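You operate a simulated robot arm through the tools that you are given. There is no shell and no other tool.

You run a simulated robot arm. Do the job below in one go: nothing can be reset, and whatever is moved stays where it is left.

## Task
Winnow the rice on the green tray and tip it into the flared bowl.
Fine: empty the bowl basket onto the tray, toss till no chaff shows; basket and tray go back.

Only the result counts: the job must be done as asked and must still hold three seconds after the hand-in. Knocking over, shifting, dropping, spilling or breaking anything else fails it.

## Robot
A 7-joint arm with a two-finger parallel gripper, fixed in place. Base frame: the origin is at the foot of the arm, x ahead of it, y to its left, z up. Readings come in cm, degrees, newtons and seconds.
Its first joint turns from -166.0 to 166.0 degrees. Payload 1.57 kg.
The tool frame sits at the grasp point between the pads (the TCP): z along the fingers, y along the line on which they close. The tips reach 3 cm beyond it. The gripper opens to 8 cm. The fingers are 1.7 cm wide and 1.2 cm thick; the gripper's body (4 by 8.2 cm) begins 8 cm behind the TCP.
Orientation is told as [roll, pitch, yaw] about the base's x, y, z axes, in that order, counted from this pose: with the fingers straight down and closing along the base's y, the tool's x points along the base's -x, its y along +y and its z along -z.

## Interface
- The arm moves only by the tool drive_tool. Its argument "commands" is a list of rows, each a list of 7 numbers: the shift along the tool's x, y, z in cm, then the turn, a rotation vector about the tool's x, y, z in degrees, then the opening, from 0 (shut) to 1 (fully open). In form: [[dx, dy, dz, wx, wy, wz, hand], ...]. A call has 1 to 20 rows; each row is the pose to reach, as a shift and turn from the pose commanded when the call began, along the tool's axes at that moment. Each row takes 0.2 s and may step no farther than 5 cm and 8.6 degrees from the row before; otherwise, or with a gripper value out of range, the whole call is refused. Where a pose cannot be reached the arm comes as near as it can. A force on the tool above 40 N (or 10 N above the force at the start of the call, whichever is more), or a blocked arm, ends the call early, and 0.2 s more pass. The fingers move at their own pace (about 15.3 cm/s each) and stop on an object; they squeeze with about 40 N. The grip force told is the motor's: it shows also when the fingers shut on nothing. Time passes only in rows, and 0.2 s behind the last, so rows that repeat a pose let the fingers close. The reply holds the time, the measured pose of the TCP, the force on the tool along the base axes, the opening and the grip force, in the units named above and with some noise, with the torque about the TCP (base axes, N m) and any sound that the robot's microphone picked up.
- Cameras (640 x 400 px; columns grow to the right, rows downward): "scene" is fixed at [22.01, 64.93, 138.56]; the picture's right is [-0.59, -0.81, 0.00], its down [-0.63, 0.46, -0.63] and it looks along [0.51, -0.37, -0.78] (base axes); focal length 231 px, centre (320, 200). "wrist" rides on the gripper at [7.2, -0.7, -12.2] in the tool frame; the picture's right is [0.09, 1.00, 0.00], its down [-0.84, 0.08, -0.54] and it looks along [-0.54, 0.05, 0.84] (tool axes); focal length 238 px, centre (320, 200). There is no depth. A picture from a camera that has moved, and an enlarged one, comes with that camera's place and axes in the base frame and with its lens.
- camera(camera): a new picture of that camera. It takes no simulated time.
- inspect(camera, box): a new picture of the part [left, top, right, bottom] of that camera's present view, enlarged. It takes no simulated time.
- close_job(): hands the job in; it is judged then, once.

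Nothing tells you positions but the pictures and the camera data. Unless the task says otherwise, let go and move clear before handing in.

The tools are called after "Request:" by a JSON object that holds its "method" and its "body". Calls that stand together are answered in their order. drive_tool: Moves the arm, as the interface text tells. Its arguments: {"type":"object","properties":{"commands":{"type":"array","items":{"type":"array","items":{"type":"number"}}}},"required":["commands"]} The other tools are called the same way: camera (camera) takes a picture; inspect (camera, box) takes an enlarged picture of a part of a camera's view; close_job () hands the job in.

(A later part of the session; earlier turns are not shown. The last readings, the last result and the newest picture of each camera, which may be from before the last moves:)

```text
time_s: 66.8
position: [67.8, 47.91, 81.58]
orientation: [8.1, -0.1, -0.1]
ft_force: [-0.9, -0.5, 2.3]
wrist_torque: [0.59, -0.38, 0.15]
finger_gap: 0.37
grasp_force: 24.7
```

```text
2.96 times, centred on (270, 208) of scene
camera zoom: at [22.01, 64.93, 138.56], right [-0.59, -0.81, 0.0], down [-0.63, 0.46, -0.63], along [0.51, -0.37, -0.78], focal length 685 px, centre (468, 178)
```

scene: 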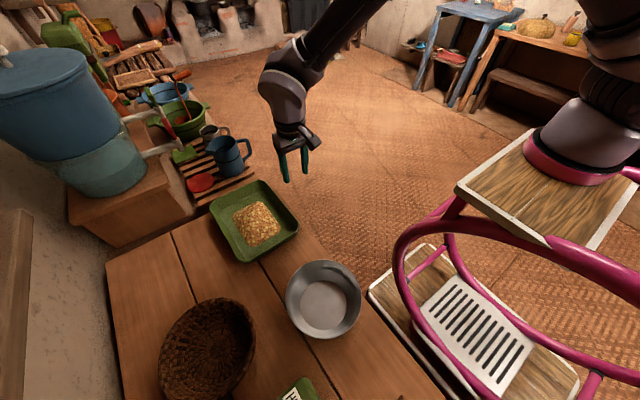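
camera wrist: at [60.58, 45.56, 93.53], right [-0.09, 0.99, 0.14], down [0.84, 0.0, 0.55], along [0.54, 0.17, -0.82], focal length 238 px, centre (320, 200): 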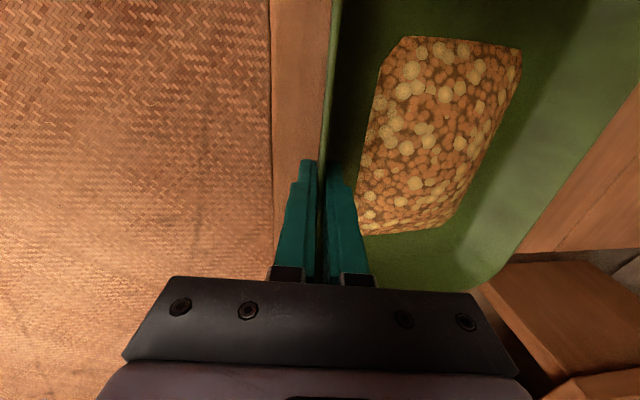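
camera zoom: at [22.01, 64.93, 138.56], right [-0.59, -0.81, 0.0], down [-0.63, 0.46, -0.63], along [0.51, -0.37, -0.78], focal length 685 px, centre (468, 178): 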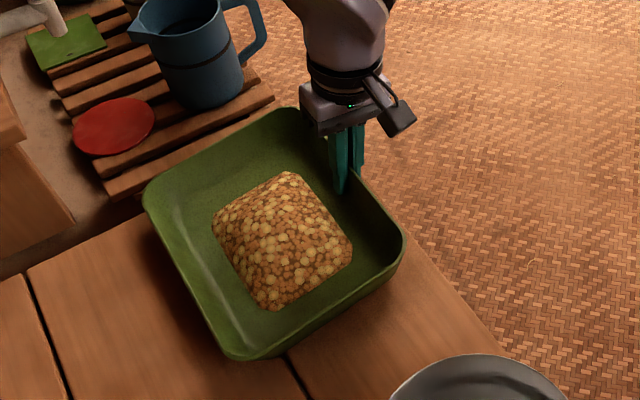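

The near edge is up but the far edge still sags onto the table. I'll raise the lean (lifting the far side) while lifting more.

Request:
{"method": "drive_tool", "body": {"commands": [[0, 0.08, -0.5, -2, 0, 0, 0], [0, 0.15, -1, -4, 0, 0, 0], [0, 0.2, -1.5, -6, 0, 0, 0], [0, 0.28, -2, -7, 0, 0, 0], [0, 0.28, -2, -7, 0, 0, 0]]}}

Request:
{"method": "camera", "body": {"camera": "wrist"}}

Request:
{"method": "inspect", "body": {"camera": "scene", "box": [190, 140, 350, 275]}}

```text
time_s: 68.0
position: [67.72, 47.89, 83.59]
orientation: [15.3, -0.1, 0.0]
ft_force: [0.4, 0.2, -1.7]
wrist_torque: [-0.15, -0.01, 0.03]
finger_gap: 0.34
grasp_force: 25.2
```

```text
taken
camera wrist: at [60.55, 44.11, 95.17], right [-0.09, 0.96, 0.26], down [0.84, -0.07, 0.54], along [0.54, 0.27, -0.8], focal length 238 px, centre (320, 200)
```

wrist: 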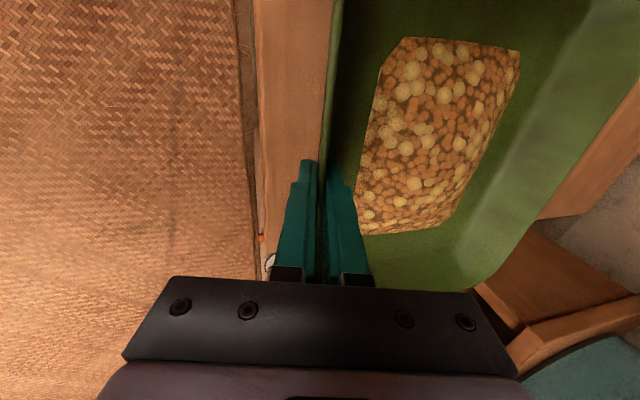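

```text
2.96 times, centred on (270, 208) of scene
camera zoom: at [22.01, 64.93, 138.56], right [-0.59, -0.81, 0.0], down [-0.63, 0.46, -0.63], along [0.51, -0.37, -0.78], focal length 685 px, centre (468, 178)
```

zoom: 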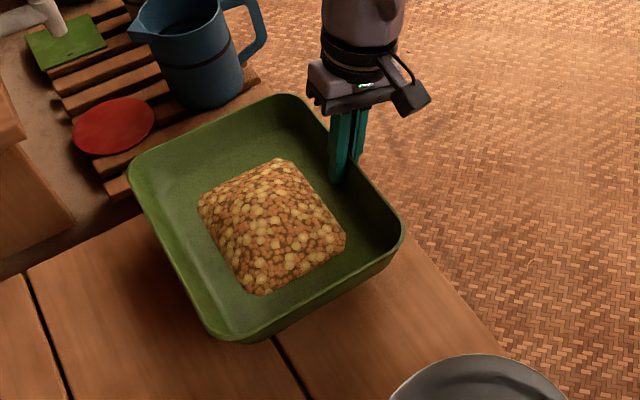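

The tray is fully lifted, level at this 15° lean, and light (~0.2 kg total) with a firm grip. Lifting to a safe height for tossing.

Request:
{"method": "drive_tool", "body": {"commands": [[0, 0.4, -1.4, 0, 0, 0, 0], [0, 0.95, -3.5, 0, 0, 0, 0], [0, 1.6, -6, 0, 0, 0, 0], [0, 2.2, -8.2, 0, 0, 0, 0], [0, 2.59, -9.66, 0, 0, 0, 0], [0, 2.59, -9.66, 0, 0, 0, 0]]}}

Request:
{"method": "camera", "body": {"camera": "scene"}}

Request:
{"method": "camera", "body": {"camera": "wrist"}}

```text
time_s: 69.4
position: [67.75, 47.85, 93.65]
orientation: [15.2, -0.1, -0.1]
ft_force: [-0.1, -0.4, -1.7]
wrist_torque: [-0.16, 0.0, 0.0]
finger_gap: 0.35
grasp_force: 24.4
```

```text
taken
```

scene: 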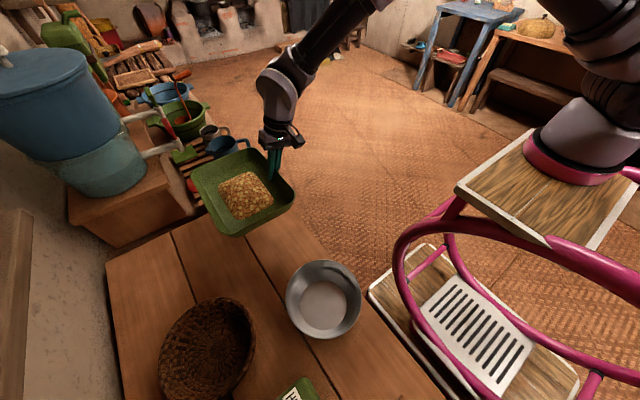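

```text
taken
camera wrist: at [60.51, 44.12, 105.19], right [-0.09, 0.96, 0.26], down [0.84, -0.07, 0.55], along [0.54, 0.27, -0.8], focal length 238 px, centre (320, 200)
```

wrist: 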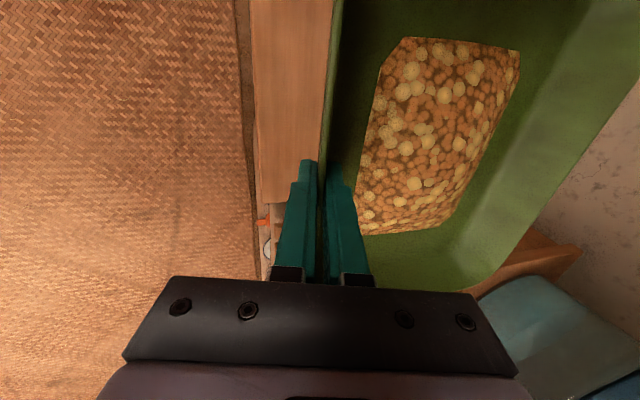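

Stable. A first mild toss of two up-down strokes to see how rice and grip respond.

Request:
{"method": "drive_tool", "body": {"commands": [[0, 0.78, -2.9, 0, 0, 0, 0], [0, 0, 0, 0, 0, 0, 0], [0, 0.78, -2.9, 0, 0, 0, 0], [0, 0, 0, 0, 0, 0, 0], [0, 0, 0, 0, 0, 0, 0]]}}

Request:
{"method": "inspect", "body": {"camera": "wrist", "box": [320, 0, 560, 260]}}

Request:
{"method": "inspect", "body": {"camera": "scene", "box": [180, 120, 320, 260]}}

```text
time_s: 70.6
position: [67.8, 47.87, 93.63]
orientation: [15.2, -0.1, -0.1]
ft_force: [0.0, -0.8, -1.6]
wrist_torque: [-0.18, 0.02, -0.02]
finger_gap: 0.37
grasp_force: 24.5
```

```text
1.54 times, centred on (440, 130) of wrist
camera zoom: at [60.56, 44.11, 105.18], right [-0.09, 0.96, 0.26], down [0.84, -0.07, 0.55], along [0.54, 0.27, -0.8], focal length 367 px, centre (135, 308)
```

zoom: 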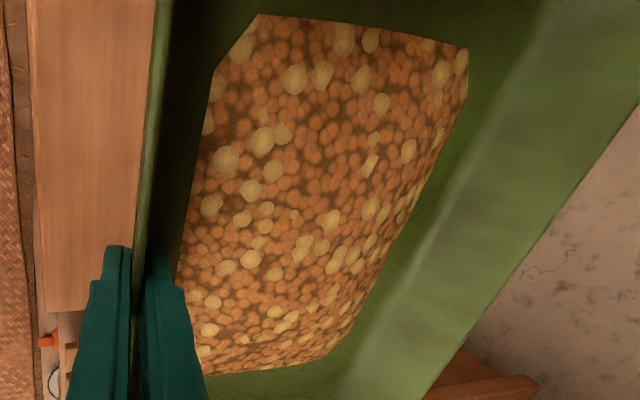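

```text
2.86 times, centred on (250, 190) of scene
camera zoom: at [22.01, 64.93, 138.56], right [-0.59, -0.81, 0.0], down [-0.63, 0.46, -0.63], along [0.51, -0.37, -0.78], focal length 661 px, centre (520, 229)
```

zoom: 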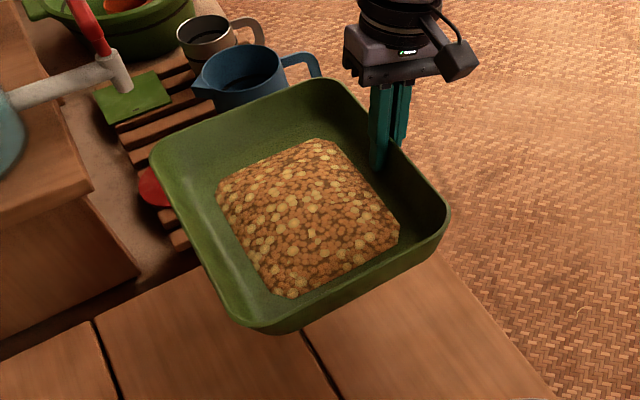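

It works: noticeably fewer pale chaff flakes after two tosses, no spill. Two more tosses, then check again.

Request:
{"method": "drive_tool", "body": {"commands": [[0, 0.78, -2.9, 0, 0, 0, 0], [0, 0, 0, 0, 0, 0, 0], [0, 0.78, -2.9, 0, 0, 0, 0], [0, 0, 0, 0, 0, 0, 0], [0, 0, 0, 0, 0, 0, 0]]}}

Request:
{"method": "inspect", "body": {"camera": "wrist", "box": [320, 0, 560, 260]}}

Request:
{"method": "inspect", "body": {"camera": "scene", "box": [180, 120, 320, 260]}}

```text
time_s: 71.8
position: [67.75, 47.89, 93.6]
orientation: [15.2, -0.1, -0.2]
ft_force: [0.2, 1.3, -2.8]
wrist_torque: [-0.14, -0.01, -0.01]
finger_gap: 0.38
grasp_force: 24.8
```

```text
1.54 times, centred on (440, 130) of wrist
camera zoom: at [60.59, 44.08, 105.2], right [-0.09, 0.96, 0.26], down [0.84, -0.07, 0.55], along [0.54, 0.27, -0.8], focal length 367 px, centre (135, 308)
```

zoom: 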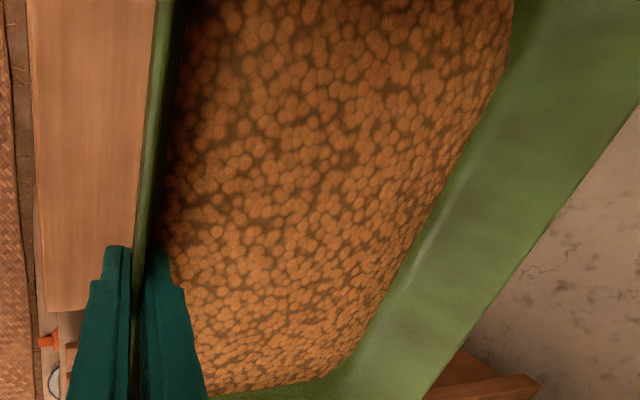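

```text
2.86 times, centred on (250, 190) of scene
camera zoom: at [22.01, 64.93, 138.56], right [-0.59, -0.81, 0.0], down [-0.63, 0.46, -0.63], along [0.51, -0.37, -0.78], focal length 661 px, centre (520, 229)
```

zoom: 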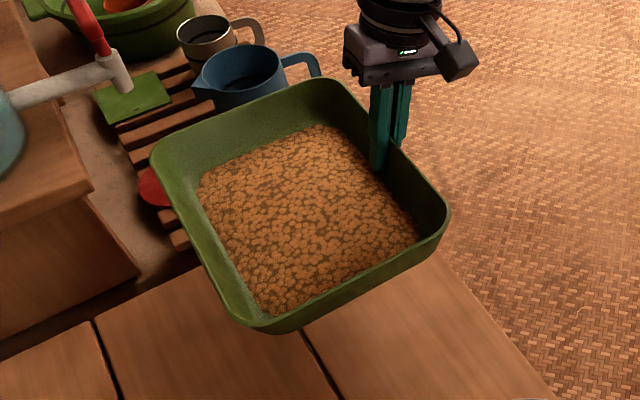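

No chaff flakes are visible any more. Zooming in more to be sure, and checking that nothing fell around.

Request:
{"method": "inspect", "body": {"camera": "scene", "box": [210, 150, 290, 240]}}

Request:
{"method": "inspect", "body": {"camera": "wrist", "box": [370, 0, 530, 120]}}

Request:
{"method": "inspect", "body": {"camera": "wrist", "box": [360, 110, 520, 260]}}

Request:
{"method": "camera", "body": {"camera": "scene"}}

```text
4.44 times, centred on (250, 195) of scene
camera zoom: at [22.01, 64.93, 138.56], right [-0.59, -0.81, 0.0], down [-0.63, 0.46, -0.63], along [0.51, -0.37, -0.78], focal length 1028 px, centre (631, 222)
```

zoom: 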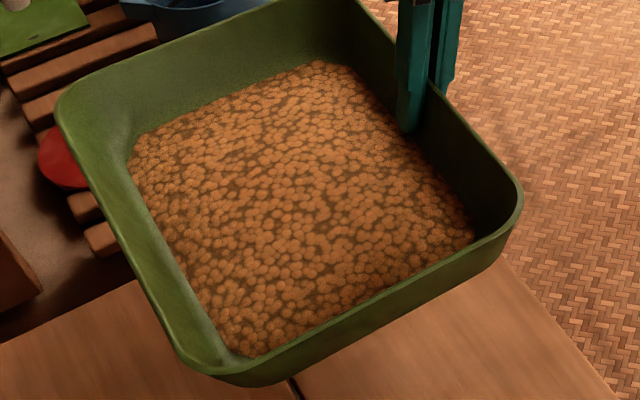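

```text
3.33 times, centred on (450, 60) of wrist
camera zoom: at [60.59, 44.08, 105.2], right [-0.09, 0.96, 0.26], down [0.84, -0.07, 0.55], along [0.54, 0.27, -0.8], focal length 794 px, centre (-113, 667)
```

zoom: 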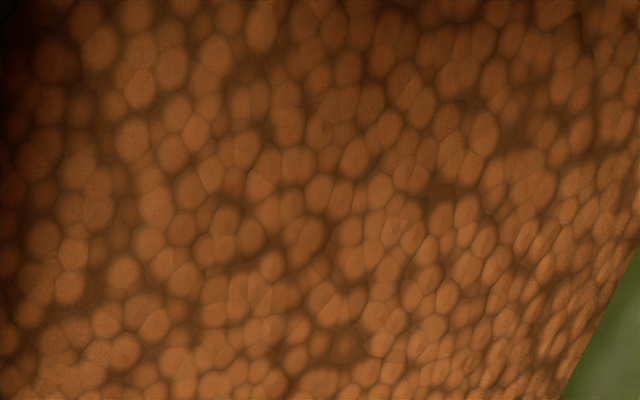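

```text
2.67 times, centred on (440, 185) of wrist
camera zoom: at [60.59, 44.08, 105.2], right [-0.09, 0.96, 0.26], down [0.84, -0.07, 0.55], along [0.54, 0.27, -0.8], focal length 636 px, centre (0, 240)
```

zoom: 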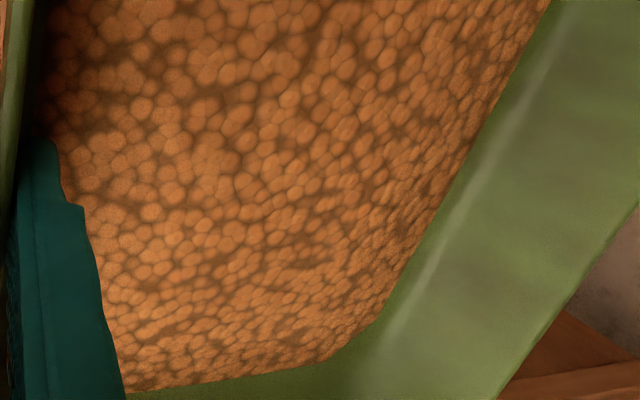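

```text
taken
```

scene: 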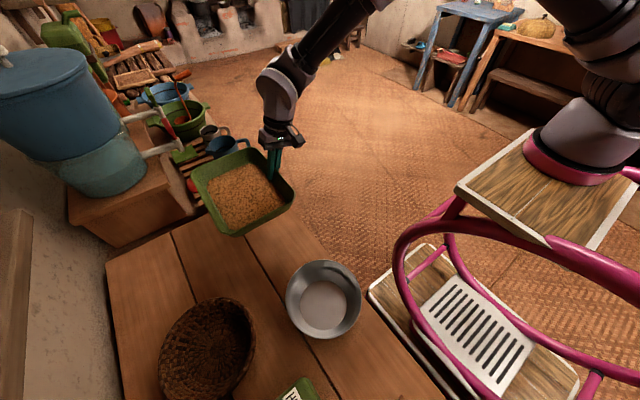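

Chaff is completely gone and nothing spilled. Now I'll carry the level tray toward the bowl with a yaw of 65°, so that its far corner can pour into the bowl with the gripper staying above.

Request:
{"method": "drive_tool", "body": {"commands": [[0.29, 0.2, -0.02, 0, 0.5, -1.88, 0], [0.98, 0.65, -0.07, 0, 1.68, -6.28, 0], [1.95, 1.31, -0.15, 0, 3.36, -12.56, 0], [3.02, 2.03, -0.23, 0, 5.21, -19.47, 0], [4.1, 2.75, -0.31, 0, 7.06, -26.38, 0], [5.17, 3.47, -0.39, 0, 8.9, -33.28, 0], [6.24, 4.19, -0.47, 0, 10.75, -40.19, 0], [7.31, 4.91, -0.55, 0, 12.6, -47.1, 0], [8.29, 5.56, -0.62, 0, 14.28, -53.38, 0], [9.07, 6.08, -0.68, 0, 15.62, -58.4, 0], [9.56, 6.41, -0.72, 0, 16.46, -61.54, 0], [9.75, 6.54, -0.73, 0, 16.8, -62.8, 0], [9.75, 6.54, -0.73, 0, 16.8, -62.8, 0]]}}

Request:
{"method": "camera", "body": {"camera": "scene"}}

Request:
{"method": "camera", "body": {"camera": "wrist"}}

```text
time_s: 74.6
position: [57.99, 53.96, 96.06]
orientation: [14.9, -0.2, 64.9]
ft_force: [0.3, -0.2, -1.8]
wrist_torque: [-0.1, -0.15, 0.01]
finger_gap: 0.36
grasp_force: 24.7
```

```text
taken
```

scene: 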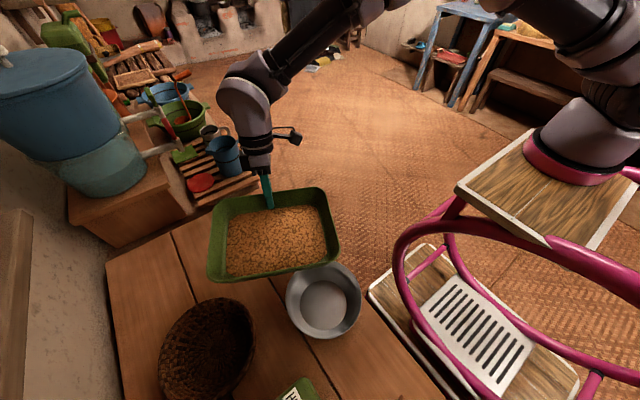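

```text
taken
camera wrist: at [58.38, 45.89, 107.56], right [-0.91, 0.32, 0.26], down [0.41, 0.73, 0.55], along [-0.01, 0.6, -0.8], focal length 238 px, centre (320, 200)
```

wrist: 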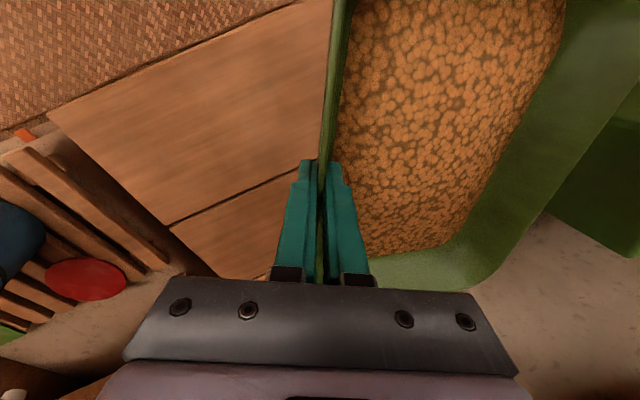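

The tray's far corner is now near the bowl, everything level. First tilt to 22° with that corner brought over the bowl centre.

Request:
{"method": "drive_tool", "body": {"commands": [[-1.3, 0.39, 0.89, 3.54, -3.42, -0.92, 0], [-2.65, 0.83, 1.84, 7.07, -6.83, -1.83, 0], [-3.99, 1.28, 2.79, 10.6, -10.25, -2.75, 0], [-3.42, 2.27, 1.5, 15.55, -15.03, -4.03, 0], [-3.42, 2.27, 1.5, 15.55, -15.03, -4.03, 0]]}}

Request:
{"method": "camera", "body": {"camera": "scene"}}

Request:
{"method": "camera", "body": {"camera": "wrist"}}

Request:
{"method": "inspect", "body": {"camera": "scene", "box": [180, 150, 400, 360]}}

```text
time_s: 75.8
position: [57.04, 58.26, 95.21]
orientation: [-1.0, -15.7, 67.1]
ft_force: [-0.9, -0.1, -1.3]
wrist_torque: [-0.07, -0.12, 0.01]
finger_gap: 0.36
grasp_force: 24.7
```

```text
taken
```

scene: 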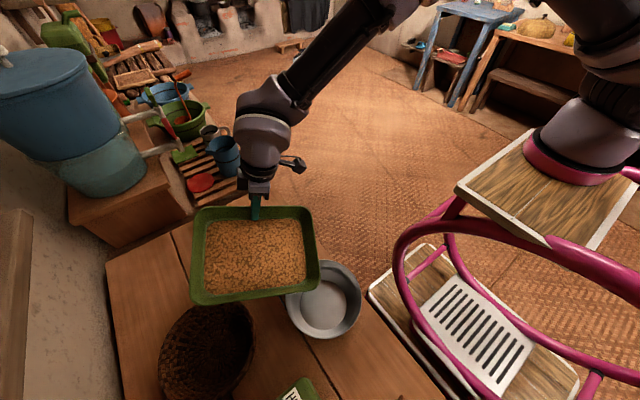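

```text
taken
camera wrist: at [53.57, 48.71, 105.01], right [-0.95, 0.31, -0.04], down [0.18, 0.64, 0.75], along [0.26, 0.7, -0.66], focal length 238 px, centre (320, 200)
```

wrist: 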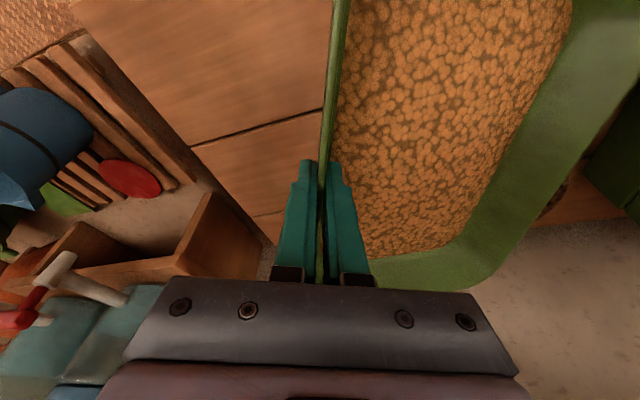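

```text
1.90 times, centred on (290, 255) of scene
camera zoom: at [22.01, 64.93, 138.56], right [-0.59, -0.81, 0.0], down [-0.63, 0.46, -0.63], along [0.51, -0.37, -0.78], focal length 440 px, centre (377, 95)
```

zoom: 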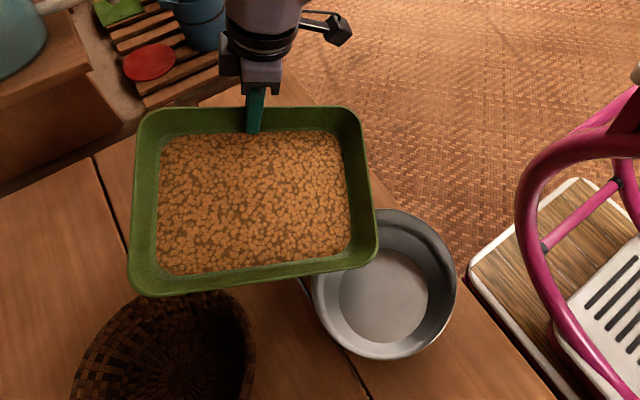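

The pouring corner sits above the bowl as planned. Continuing the tilt to ~60° with the corner held over the bowl.

Request:
{"method": "drive_tool", "body": {"commands": [[0.08, 0.38, -1.1, 2.48, -2.39, -0.64, 0], [0.25, 0.81, -2.08, 4.95, -4.78, -1.28, 0], [0.47, 1.3, -3.03, 7.43, -7.17, -1.92, 0], [0.73, 1.84, -4.06, 9.9, -9.56, -2.56, 0], [1.07, 2.43, -4.95, 12.38, -11.95, -3.2, 0], [1.43, 3.06, -5.9, 14.85, -14.34, -3.84, 0], [1.88, 3.74, -6.72, 17.33, -16.73, -4.48, 0], [2.35, 4.46, -7.58, 19.8, -19.12, -5.12, 0], [2.82, 5.22, -8.58, 22.28, -21.51, -5.76, 0], [3.34, 6.02, -9.53, 24.75, -23.9, -6.4, 0], [3.91, 6.84, -10.43, 27.23, -26.29, -7.04, 0], [3.91, 6.84, -10.43, 27.23, -26.29, -7.04, 0]]}}

Request:
{"method": "camera", "body": {"camera": "scene"}}

Request:
{"method": "camera", "body": {"camera": "wrist"}}

Request:
{"method": "inspect", "body": {"camera": "scene", "box": [200, 170, 400, 360]}}

```text
time_s: 78.4
position: [48.17, 54.85, 104.06]
orientation: [-36.5, -38.2, 83.7]
ft_force: [-0.1, -0.1, -2.1]
wrist_torque: [-0.13, -0.04, -0.02]
finger_gap: 0.35
grasp_force: 24.5
```

```text
taken
```

scene: 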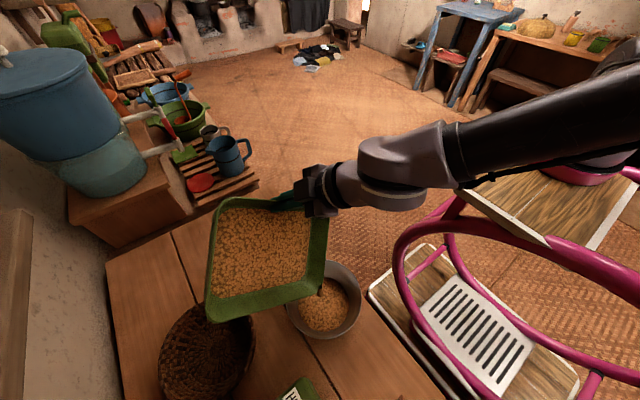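

```text
taken
camera wrist: at [40.23, 43.76, 107.59], right [-0.76, 0.38, -0.52], down [-0.34, 0.46, 0.82], along [0.55, 0.81, -0.22], focal length 238 px, centre (320, 200)
```

wrist: 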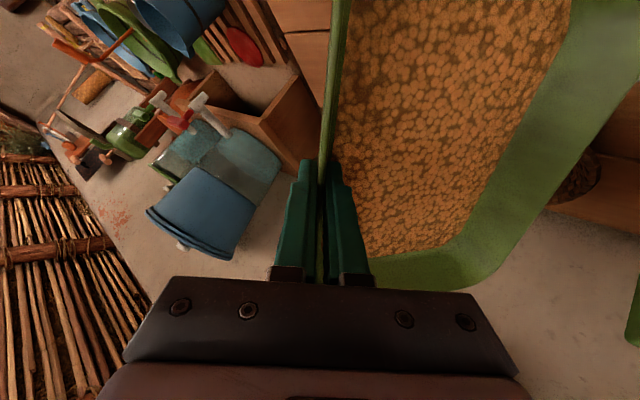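

```text
2.11 times, centred on (300, 265) of scene
camera zoom: at [22.01, 64.93, 138.56], right [-0.59, -0.81, 0.0], down [-0.63, 0.46, -0.63], along [0.51, -0.37, -0.78], focal length 487 px, centre (362, 63)
```

zoom: 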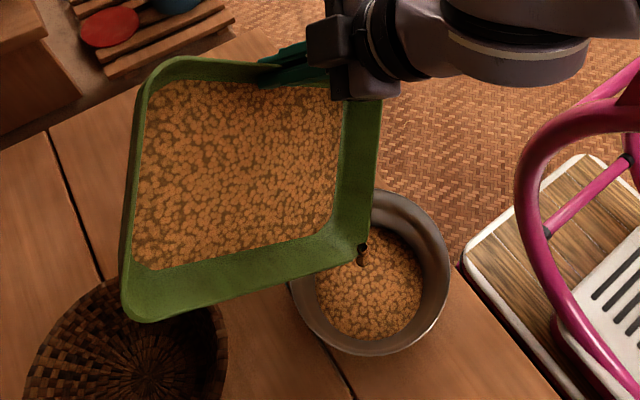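

Rice is streaming from the corner into the bowl. I'll hold here to let it flow and watch.

Request:
{"method": "drive_tool", "body": {"commands": [[0, 0, 0, 0, 0, 0, 0], [0, 0, 0, 0, 0, 0, 0], [0, 0, 0, 0, 0, 0, 0], [0, 0, 0, 0, 0, 0, 0], [0, 0, 0, 0, 0, 0, 0]]}}

Request:
{"method": "inspect", "body": {"camera": "scene", "box": [200, 170, 400, 360]}}

```text
time_s: 79.6
position: [48.27, 54.92, 104.11]
orientation: [-36.5, -38.3, 83.8]
ft_force: [0.7, -0.3, -2.4]
wrist_torque: [-0.1, -0.04, 0.0]
finger_gap: 0.33
grasp_force: 24.6
```

```text
2.11 times, centred on (300, 265) of scene
camera zoom: at [22.01, 64.93, 138.56], right [-0.59, -0.81, 0.0], down [-0.63, 0.46, -0.63], along [0.51, -0.37, -0.78], focal length 487 px, centre (362, 63)
```

zoom: 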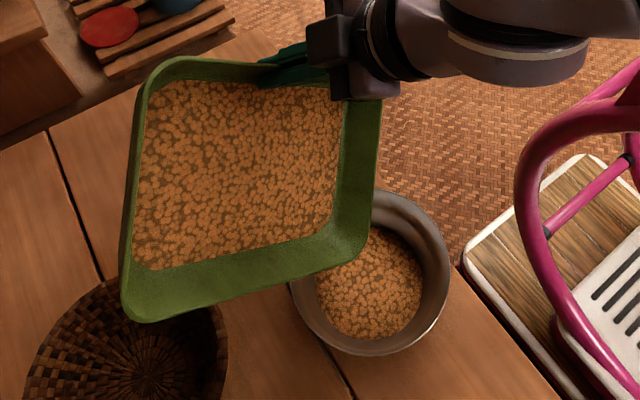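

The flow stopped at this tilt with some rice left. Increasing tilt gradually to 78°, corner kept over the bowl.

Request:
{"method": "drive_tool", "body": {"commands": [[0.03, 0.38, -1.29, 2.48, -2.39, -0.64, 0], [0.12, 0.81, -2.56, 4.95, -4.78, -1.28, 0], [0.12, 0.81, -2.56, 4.95, -4.78, -1.28, 0], [0.26, 1.29, -3.8, 7.43, -7.17, -1.92, 0], [0.26, 1.29, -3.8, 7.43, -7.17, -1.92, 0], [0.46, 1.83, -5.02, 9.9, -9.56, -2.56, 0], [0.46, 1.83, -5.02, 9.9, -9.56, -2.56, 0], [0.72, 2.41, -6.2, 12.38, -11.95, -3.2, 0], [0.72, 2.41, -6.2, 12.38, -11.95, -3.2, 0], [0.72, 2.41, -6.2, 12.38, -11.95, -3.2, 0]]}}

Request:
{"method": "inspect", "body": {"camera": "scene", "box": [200, 170, 400, 360]}}

Request:
{"method": "camera", "body": {"camera": "wrist"}}

```text
time_s: 81.4
position: [52.46, 48.61, 106.34]
orientation: [-57.1, -44.1, 87.5]
ft_force: [-1.6, 0.7, -1.8]
wrist_torque: [-0.12, -0.03, 0.0]
finger_gap: 0.36
grasp_force: 24.7
stopped in row 9: the arm was blocked; the commanded pose is now the measured one
```

```text
2.11 times, centred on (300, 265) of scene
camera zoom: at [22.01, 64.93, 138.56], right [-0.59, -0.81, 0.0], down [-0.63, 0.46, -0.63], along [0.51, -0.37, -0.78], focal length 487 px, centre (362, 63)
```

zoom: 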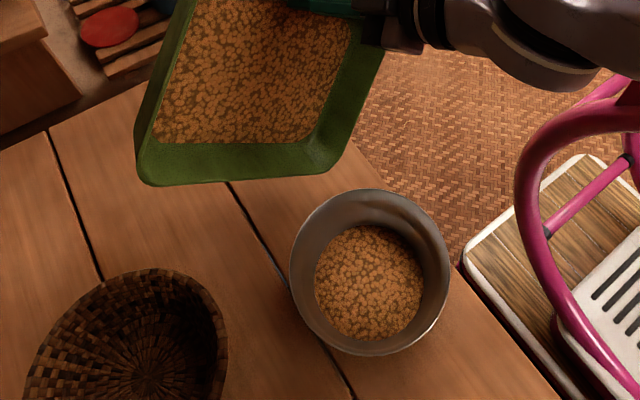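

```text
taken
camera wrist: at [42.12, 38.86, 106.49], right [-0.52, 0.54, -0.66], down [-0.48, 0.46, 0.75], along [0.71, 0.71, 0.02], focal length 238 px, centre (320, 200)
```

wrist: 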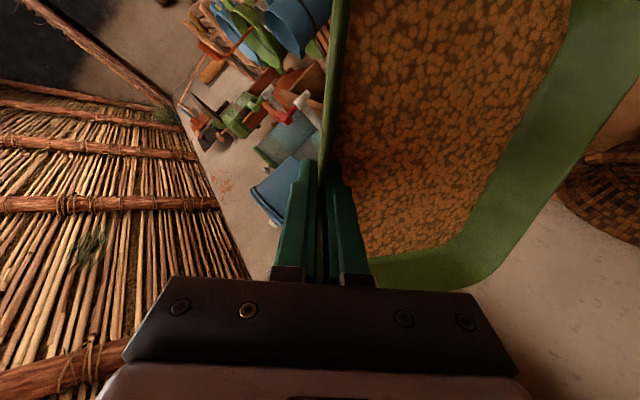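

The arm got blocked and shifted away from the bowl, so the corner is no longer over it; no spill visible yet. Looking at the whole scene before doing anything.

Request:
{"method": "camera", "body": {"camera": "scene"}}

Request:
{"method": "inspect", "body": {"camera": "scene", "box": [180, 120, 340, 280]}}

```text
taken
```

scene: 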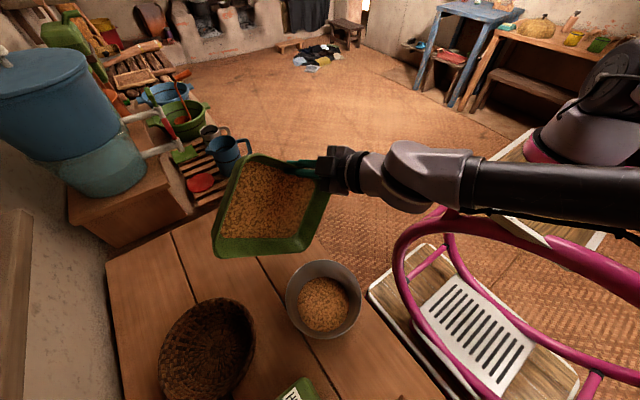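

```text
2.50 times, centred on (260, 200) of scene
camera zoom: at [22.01, 64.93, 138.56], right [-0.59, -0.81, 0.0], down [-0.63, 0.46, -0.63], along [0.51, -0.37, -0.78], focal length 578 px, centre (470, 200)
```

zoom: 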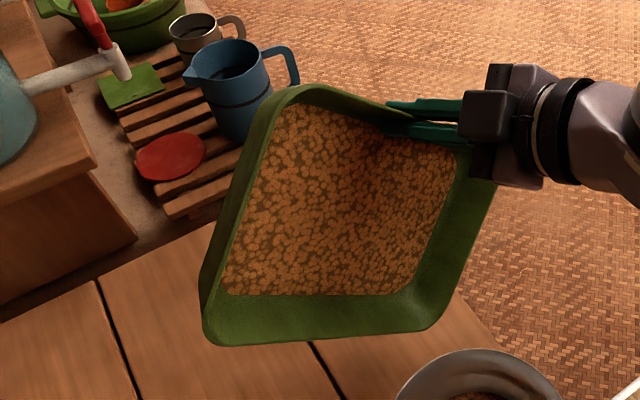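

Forearm looks low against the trolley frame. Let me look closely at the table for any spilled grains and at the bowl contents.

Request:
{"method": "inspect", "body": {"camera": "scene", "box": [220, 220, 340, 320]}}

Request:
{"method": "inspect", "body": {"camera": "scene", "box": [260, 240, 400, 350]}}

Request:
{"method": "inspect", "body": {"camera": "scene", "box": [380, 130, 640, 320]}}

```text
4.00 times, centred on (280, 270) of scene
camera zoom: at [22.01, 64.93, 138.56], right [-0.59, -0.81, 0.0], down [-0.63, 0.46, -0.63], along [0.51, -0.37, -0.78], focal length 925 px, centre (480, -80)
```

zoom: 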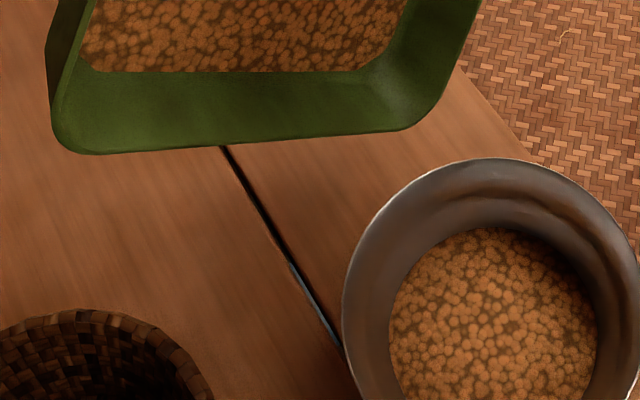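

```text
3.64 times, centred on (330, 295) of scene
camera zoom: at [22.01, 64.93, 138.56], right [-0.59, -0.81, 0.0], down [-0.63, 0.46, -0.63], along [0.51, -0.37, -0.78], focal length 841 px, centre (284, -146)
```

zoom: 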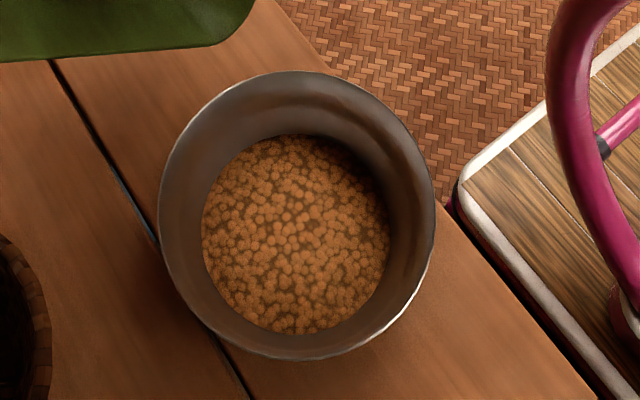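

```text
2.11 times, centred on (510, 225) of scene
camera zoom: at [22.01, 64.93, 138.56], right [-0.59, -0.81, 0.0], down [-0.63, 0.46, -0.63], along [0.51, -0.37, -0.78], focal length 487 px, centre (-80, 147)
```

zoom: 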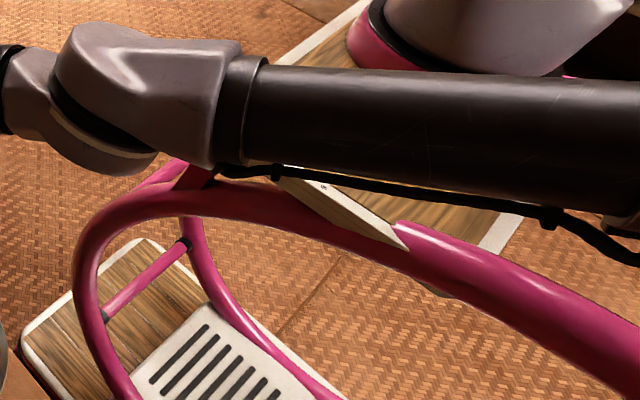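

No spill on the table. The forearm apparently met the trolley handle because the wrist had come in too close. I'll back the tilt off to 50° and switch to a pour direction straight along −x (which keeps the wrist ~50 cm out), with the corner higher above the bowl.

Request:
{"method": "drive_tool", "body": {"commands": [[-1.24, 0.87, 0.37, -3.18, 5.18, -0.81, 0], [-2.47, 1.74, 0.74, -6.36, 10.36, -1.63, 0], [-3.71, 2.6, 1.12, -9.54, 15.54, -2.44, 0], [-4.94, 3.47, 1.49, -12.72, 20.72, -3.26, 0], [-6.18, 4.34, 1.86, -15.9, 25.9, -4.07, 0], [-6.18, 4.34, 1.86, -15.9, 25.9, -4.07, 0]]}}

Request:
{"method": "camera", "body": {"camera": "scene"}}

Request:
{"method": "camera", "body": {"camera": "wrist"}}

```text
time_s: 82.8
position: [50.81, 56.71, 107.21]
orientation: [-31.1, -22.7, 70.7]
ft_force: [0.5, 0.6, -2.2]
wrist_torque: [-0.06, -0.08, 0.02]
finger_gap: 0.37
grasp_force: 24.9
```

```text
taken
```

scene: 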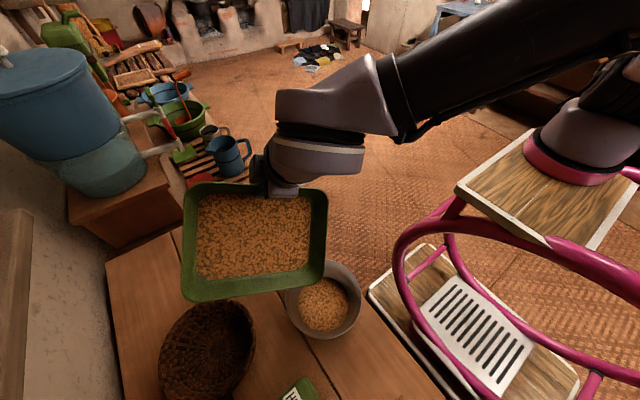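

```text
taken
camera wrist: at [41.98, 48.52, 114.53], right [-0.77, 0.39, -0.51], down [-0.13, 0.69, 0.71], along [0.63, 0.61, -0.48], focal length 238 px, centre (320, 200)
```

wrist: 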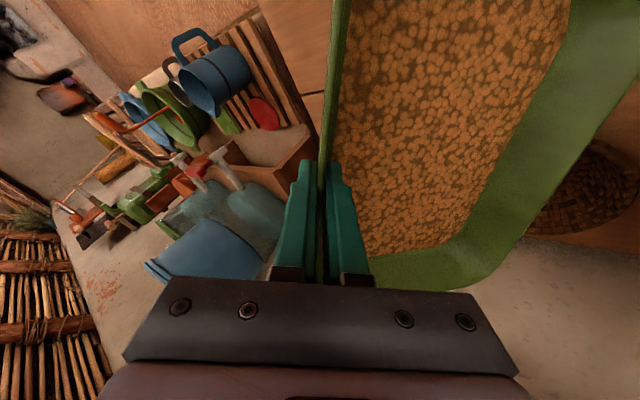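

The arm is in a healthy elbow-up configuration again and the corner is at ≈ (36.4, 55.4, 90), over the bowl. Increasing tilt in steps to 75° while holding the corner there.

Request:
{"method": "drive_tool", "body": {"commands": [[0.04, 0.58, -1.88, 4.33, -2.42, -0.65, 0], [0.17, 1.3, -3.71, 8.66, -4.83, -1.3, 0], [0.38, 2.16, -5.48, 12.99, -7.25, -1.94, 0], [0.68, 3.14, -7.16, 17.32, -9.66, -2.59, 0], [0.68, 3.14, -7.16, 17.32, -9.66, -2.59, 0]]}}

Request:
{"method": "camera", "body": {"camera": "scene"}}

```text
time_s: 84.2
position: [46.8, 55.68, 111.33]
orientation: [-52.7, -27.9, 77.9]
ft_force: [-0.1, 0.1, -1.1]
wrist_torque: [-0.09, -0.02, -0.04]
finger_gap: 0.37
grasp_force: 24.9
stopped in row 5: the arm was blocked; the commanded pose is now the measured one
```

```text
taken
```

scene: 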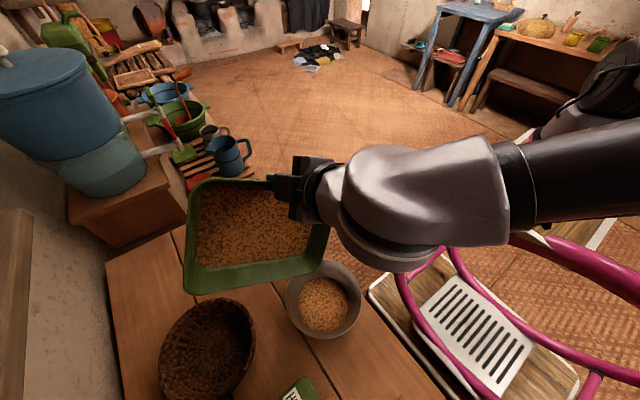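

The arm was blocked again a little short of 70° (no flow, no spill). Let me look at how much rice is left and study the arm posture.

Request:
{"method": "inspect", "body": {"camera": "wrist", "box": [320, 0, 640, 300]}}

Request:
{"method": "inspect", "body": {"camera": "scene", "box": [170, 160, 400, 350]}}

Request:
{"method": "inspect", "body": {"camera": "scene", "box": [280, 100, 640, 300]}}

```text
1.33 times, centred on (480, 150) of wrist
camera zoom: at [35.53, 47.79, 114.86], right [-0.53, 0.41, -0.74], down [-0.34, 0.7, 0.63], along [0.78, 0.58, -0.23], focal length 318 px, centre (107, 267)
```

zoom: 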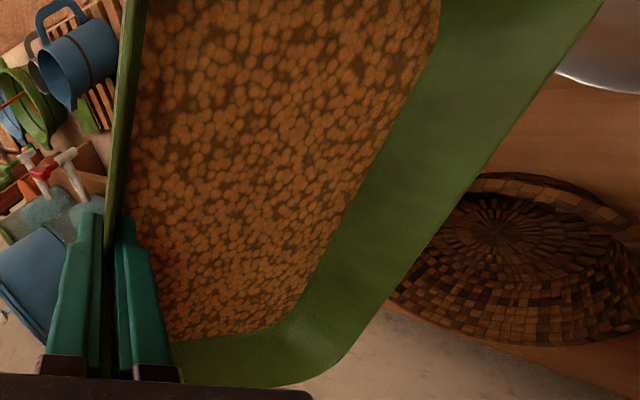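

```text
2.11 times, centred on (285, 255) of scene
camera zoom: at [22.01, 64.93, 138.56], right [-0.59, -0.81, 0.0], down [-0.63, 0.46, -0.63], along [0.51, -0.37, -0.78], focal length 487 px, centre (394, 84)
```

zoom: 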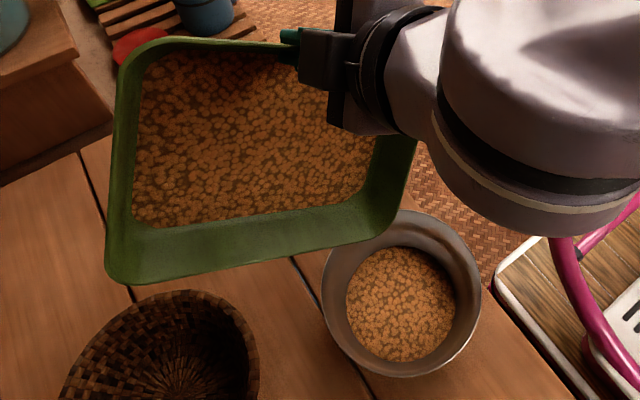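

```text
1.78 times, centred on (460, 200) of scene
camera zoom: at [22.01, 64.93, 138.56], right [-0.59, -0.81, 0.0], down [-0.63, 0.46, -0.63], along [0.51, -0.37, -0.78], focal length 411 px, centre (71, 200)
```

zoom: 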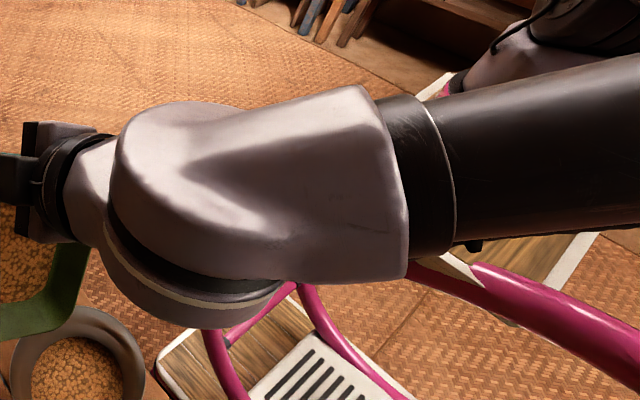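

The residual layer's thickness isn't clear from here. I'll level the tray away from the bowl and compare it with the earlier level view to judge how much is left.

Request:
{"method": "drive_tool", "body": {"commands": [[0.61, 0.35, 1.69, -6.29, 3.2, 0.32, 0], [1.21, 0.69, 3.37, -12.58, 6.4, 0.63, 0], [1.82, 1.04, 5.06, -18.87, 9.6, 0.95, 0], [2.43, 1.39, 6.74, -25.16, 12.8, 1.26, 0], [3.04, 1.74, 8.43, -31.45, 16, 1.58, 0], [3.64, 2.08, 10.11, -37.74, 19.2, 1.9, 0], [4.25, 2.43, 11.8, -44.03, 22.4, 2.21, 0], [4.86, 2.78, 13.48, -50.32, 25.6, 2.53, 0], [5.46, 3.12, 15.17, -56.61, 28.8, 2.84, 0], [6.07, 3.47, 16.85, -62.9, 32, 3.16, 0], [6.07, 3.47, 16.85, -62.9, 32, 3.16, 0]]}}

Request:
{"method": "camera", "body": {"camera": "scene"}}

Request:
{"method": "inspect", "body": {"camera": "scene", "box": [180, 160, 400, 350]}}

Request:
{"method": "camera", "body": {"camera": "wrist"}}

```text
time_s: 86.6
position: [57.77, 54.05, 97.09]
orientation: [15.2, -0.2, 65.0]
ft_force: [-0.5, 0.4, -1.6]
wrist_torque: [-0.02, -0.16, 0.04]
finger_gap: 0.36
grasp_force: 24.9
```

```text
taken
```

scene: 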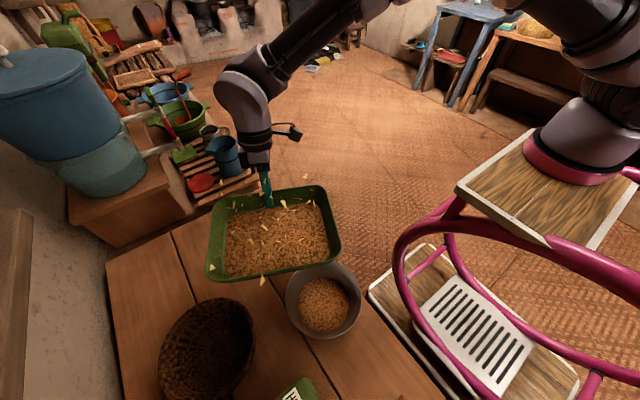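

```text
2.11 times, centred on (290, 255) of scene
camera zoom: at [22.01, 64.93, 138.56], right [-0.59, -0.81, 0.0], down [-0.63, 0.46, -0.63], along [0.51, -0.37, -0.78], focal length 487 px, centre (383, 84)
```

zoom: 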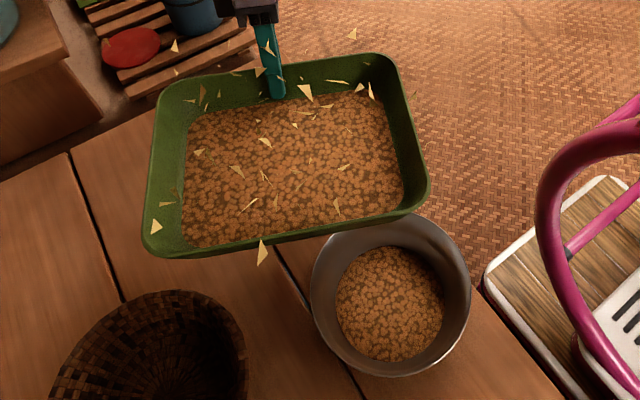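

```text
taken
camera wrist: at [58.27, 45.95, 108.56], right [-0.91, 0.32, 0.26], down [0.41, 0.73, 0.55], along [-0.01, 0.6, -0.8], focal length 238 px, centre (320, 200)
```

wrist: 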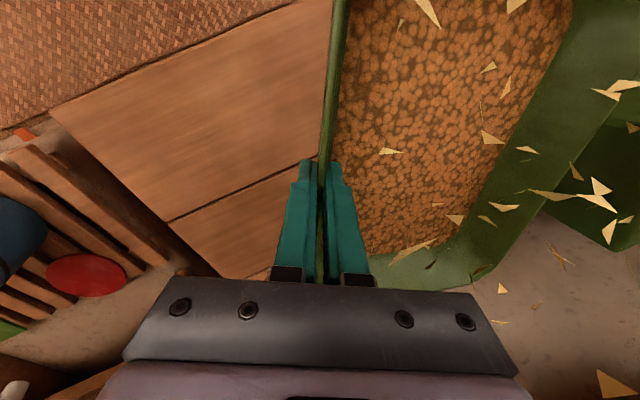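

Some airborne straw-like flakes appear around the tray — my quick drop acted like another toss. I'll hold still a moment and see whether they settle or vanish.

Request:
{"method": "drive_tool", "body": {"commands": [[0, 0, 0, 0, 0, 0, 0], [0, 0, 0, 0, 0, 0, 0], [0, 0, 0, 0, 0, 0, 0], [0, 0, 0, 0, 0, 0, 0], [0, 0, 0, 0, 0, 0, 0]]}}

Request:
{"method": "inspect", "body": {"camera": "scene", "box": [180, 160, 400, 350]}}

Request:
{"method": "camera", "body": {"camera": "wrist"}}

Request:
{"method": "inspect", "body": {"camera": "scene", "box": [260, 240, 400, 350]}}

```text
time_s: 87.8
position: [57.92, 54.03, 97.05]
orientation: [15.0, -0.2, 65.0]
ft_force: [0.4, 0.4, -2.7]
wrist_torque: [-0.04, -0.17, 0.0]
finger_gap: 0.35
grasp_force: 24.6
```

```text
2.11 times, centred on (290, 255) of scene
camera zoom: at [22.01, 64.93, 138.56], right [-0.59, -0.81, 0.0], down [-0.63, 0.46, -0.63], along [0.51, -0.37, -0.78], focal length 487 px, centre (383, 84)
```

zoom: 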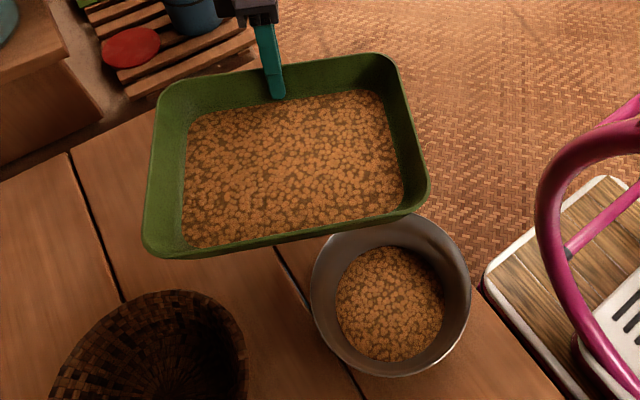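

```text
taken
camera wrist: at [58.23, 45.97, 108.55], right [-0.91, 0.32, 0.26], down [0.41, 0.73, 0.55], along [-0.01, 0.6, -0.8], focal length 238 px, centre (320, 200)
```

wrist: 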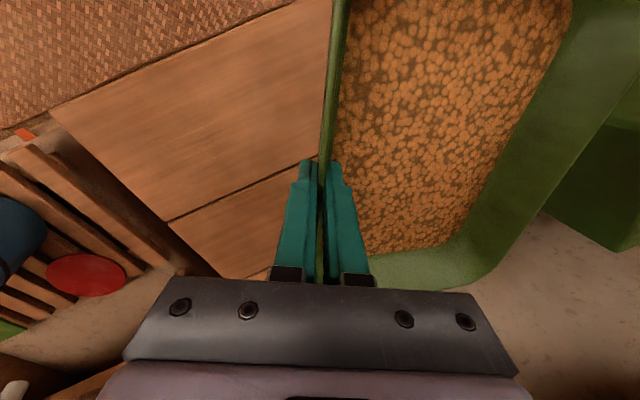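

```text
3.64 times, centred on (330, 295) of scene
camera zoom: at [22.01, 64.93, 138.56], right [-0.59, -0.81, 0.0], down [-0.63, 0.46, -0.63], along [0.51, -0.37, -0.78], focal length 841 px, centre (284, -146)
```

zoom: 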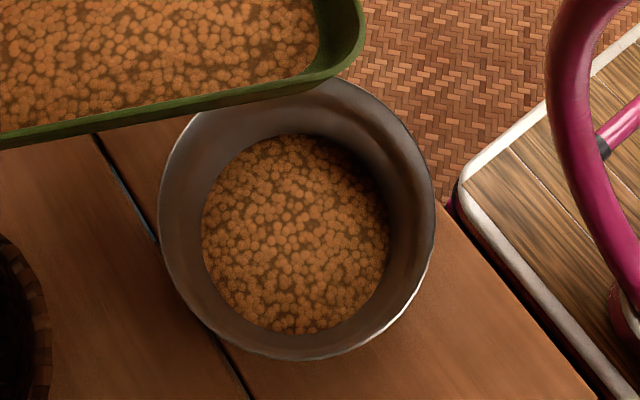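

The flakes were just transient visuals; nothing landed. Analysis of both blocks suggests the elbow was being forced low by the hand's roll; pouring over the *other* far corner should keep the elbow up. I'll yaw the level tray to 135°, gently.

Request:
{"method": "drive_tool", "body": {"commands": [[0.03, 0.19, -0.09, 0, 0.36, -1.35, 0], [0.09, 0.57, -0.28, 0, 1.09, -4.06, 0], [0.19, 1.14, -0.56, 0, 2.17, -8.11, 0], [0.31, 1.91, -0.93, 0, 3.62, -13.5, 0], [0.45, 2.77, -1.35, 0, 5.25, -19.6, 0], [0.61, 3.72, -1.81, 0, 7.06, -26.4, 0], [0.76, 4.67, -2.27, 0, 8.87, -33.1, 0], [0.92, 5.63, -2.74, 0, 10.68, -39.9, 0], [1.08, 6.58, -3.2, 0, 12.49, -46.6, 0], [1.22, 7.44, -3.62, 0, 14.12, -52.7, 0], [1.34, 8.2, -3.99, 0, 15.57, -58.1, 0], [1.44, 8.78, -4.27, 0, 16.65, -62.2, 0], [1.5, 9.16, -4.45, 0, 17.38, -64.9, 0], [1.54, 9.4, -4.57, 0, 17.83, -66.6, 0], [1.56, 9.54, -4.64, 0, 18.1, -67.6, 0], [1.56, 9.54, -4.64, 0, 18.1, -67.6, 0]]}}

Request:
{"method": "camera", "body": {"camera": "scene"}}

Request:
{"method": "camera", "body": {"camera": "wrist"}}

```text
time_s: 91.2
position: [49.92, 55.97, 103.9]
orientation: [14.9, -0.2, 135.0]
ft_force: [0.0, -1.0, -3.1]
wrist_torque: [0.15, -0.1, -0.01]
finger_gap: 0.37
grasp_force: 24.6
```

```text
taken
```

scene: 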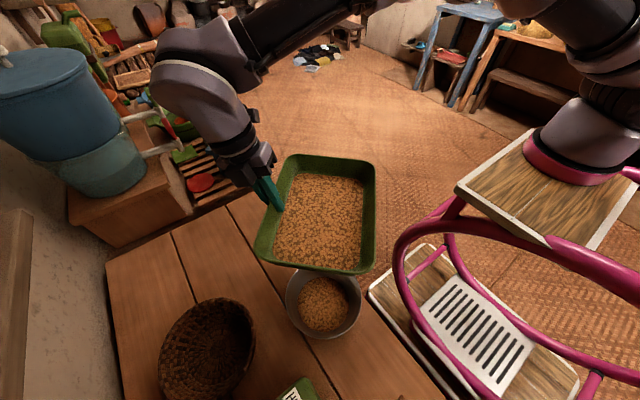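

```text
taken
camera wrist: at [57.69, 53.6, 115.52], right [-0.61, -0.75, 0.26], down [-0.55, 0.64, 0.55], along [-0.57, 0.2, -0.8], focal length 238 px, centre (320, 200)
```

wrist: 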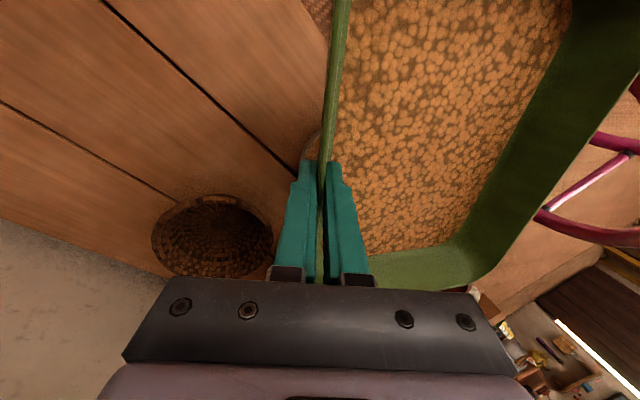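

Yaw 135° reached with the elbow up. Now tilting toward the other far corner, bringing it over the bowl, up to 50° first.

Request:
{"method": "drive_tool", "body": {"commands": [[0.1, -0.3, -0.05, 2.17, 1.21, 0.33, 0], [0.23, -0.68, -0.11, 4.33, 2.42, 0.65, 0], [0.63, -1.84, -0.3, 8.66, 4.83, 1.3, 0], [1.07, -3.13, -0.5, 12.99, 7.25, 1.94, 0], [1.51, -4.43, -0.7, 17.32, 9.66, 2.59, 0], [1.96, -5.72, -0.92, 21.65, 12.08, 3.24, 0], [2.33, -6.81, -1.1, 25.98, 14.49, 3.89, 0], [1.8, -5.59, -2.48, 30.31, 16.9, 4.53, 0], [1.21, -4.2, -3.71, 34.64, 19.32, 5.18, 0], [0.54, -2.72, -4.81, 38.97, 21.74, 5.83, 0], [0.18, -1.9, -5.3, 41.14, 22.95, 6.16, 0], [-0.18, -1.17, -5.76, 43.3, 24.15, 6.48, 0], [-0.18, -1.17, -5.76, 43.3, 24.15, 6.48, 0]]}}

Request:
{"method": "camera", "body": {"camera": "scene"}}

Request:
{"method": "camera", "body": {"camera": "wrist"}}

```text
time_s: 94.0
position: [51.72, 57.85, 109.33]
orientation: [-31.1, 22.3, 125.2]
ft_force: [-0.4, 0.3, -2.0]
wrist_torque: [0.11, -0.05, 0.02]
finger_gap: 0.37
grasp_force: 24.6
```

```text
taken
```

scene: 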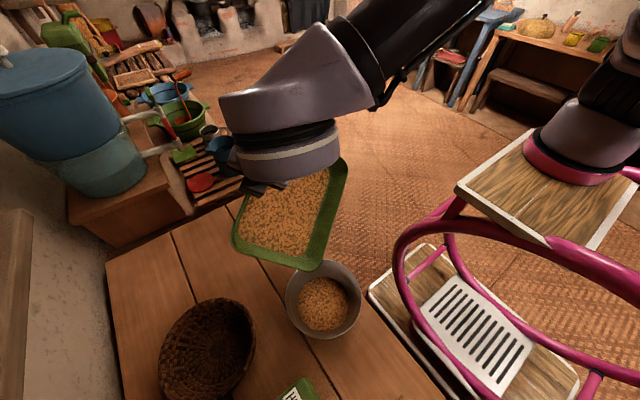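

```text
taken
camera wrist: at [48.43, 52.6, 121.94], right [-0.53, -0.72, -0.44], down [-0.82, 0.56, 0.07], along [0.19, 0.4, -0.89], focal length 238 px, centre (320, 200)
```

wrist: 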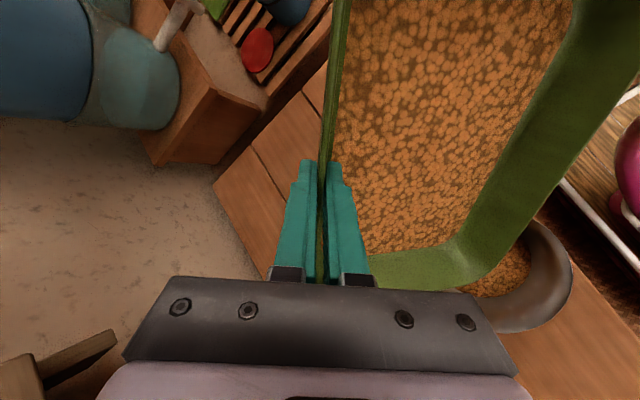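

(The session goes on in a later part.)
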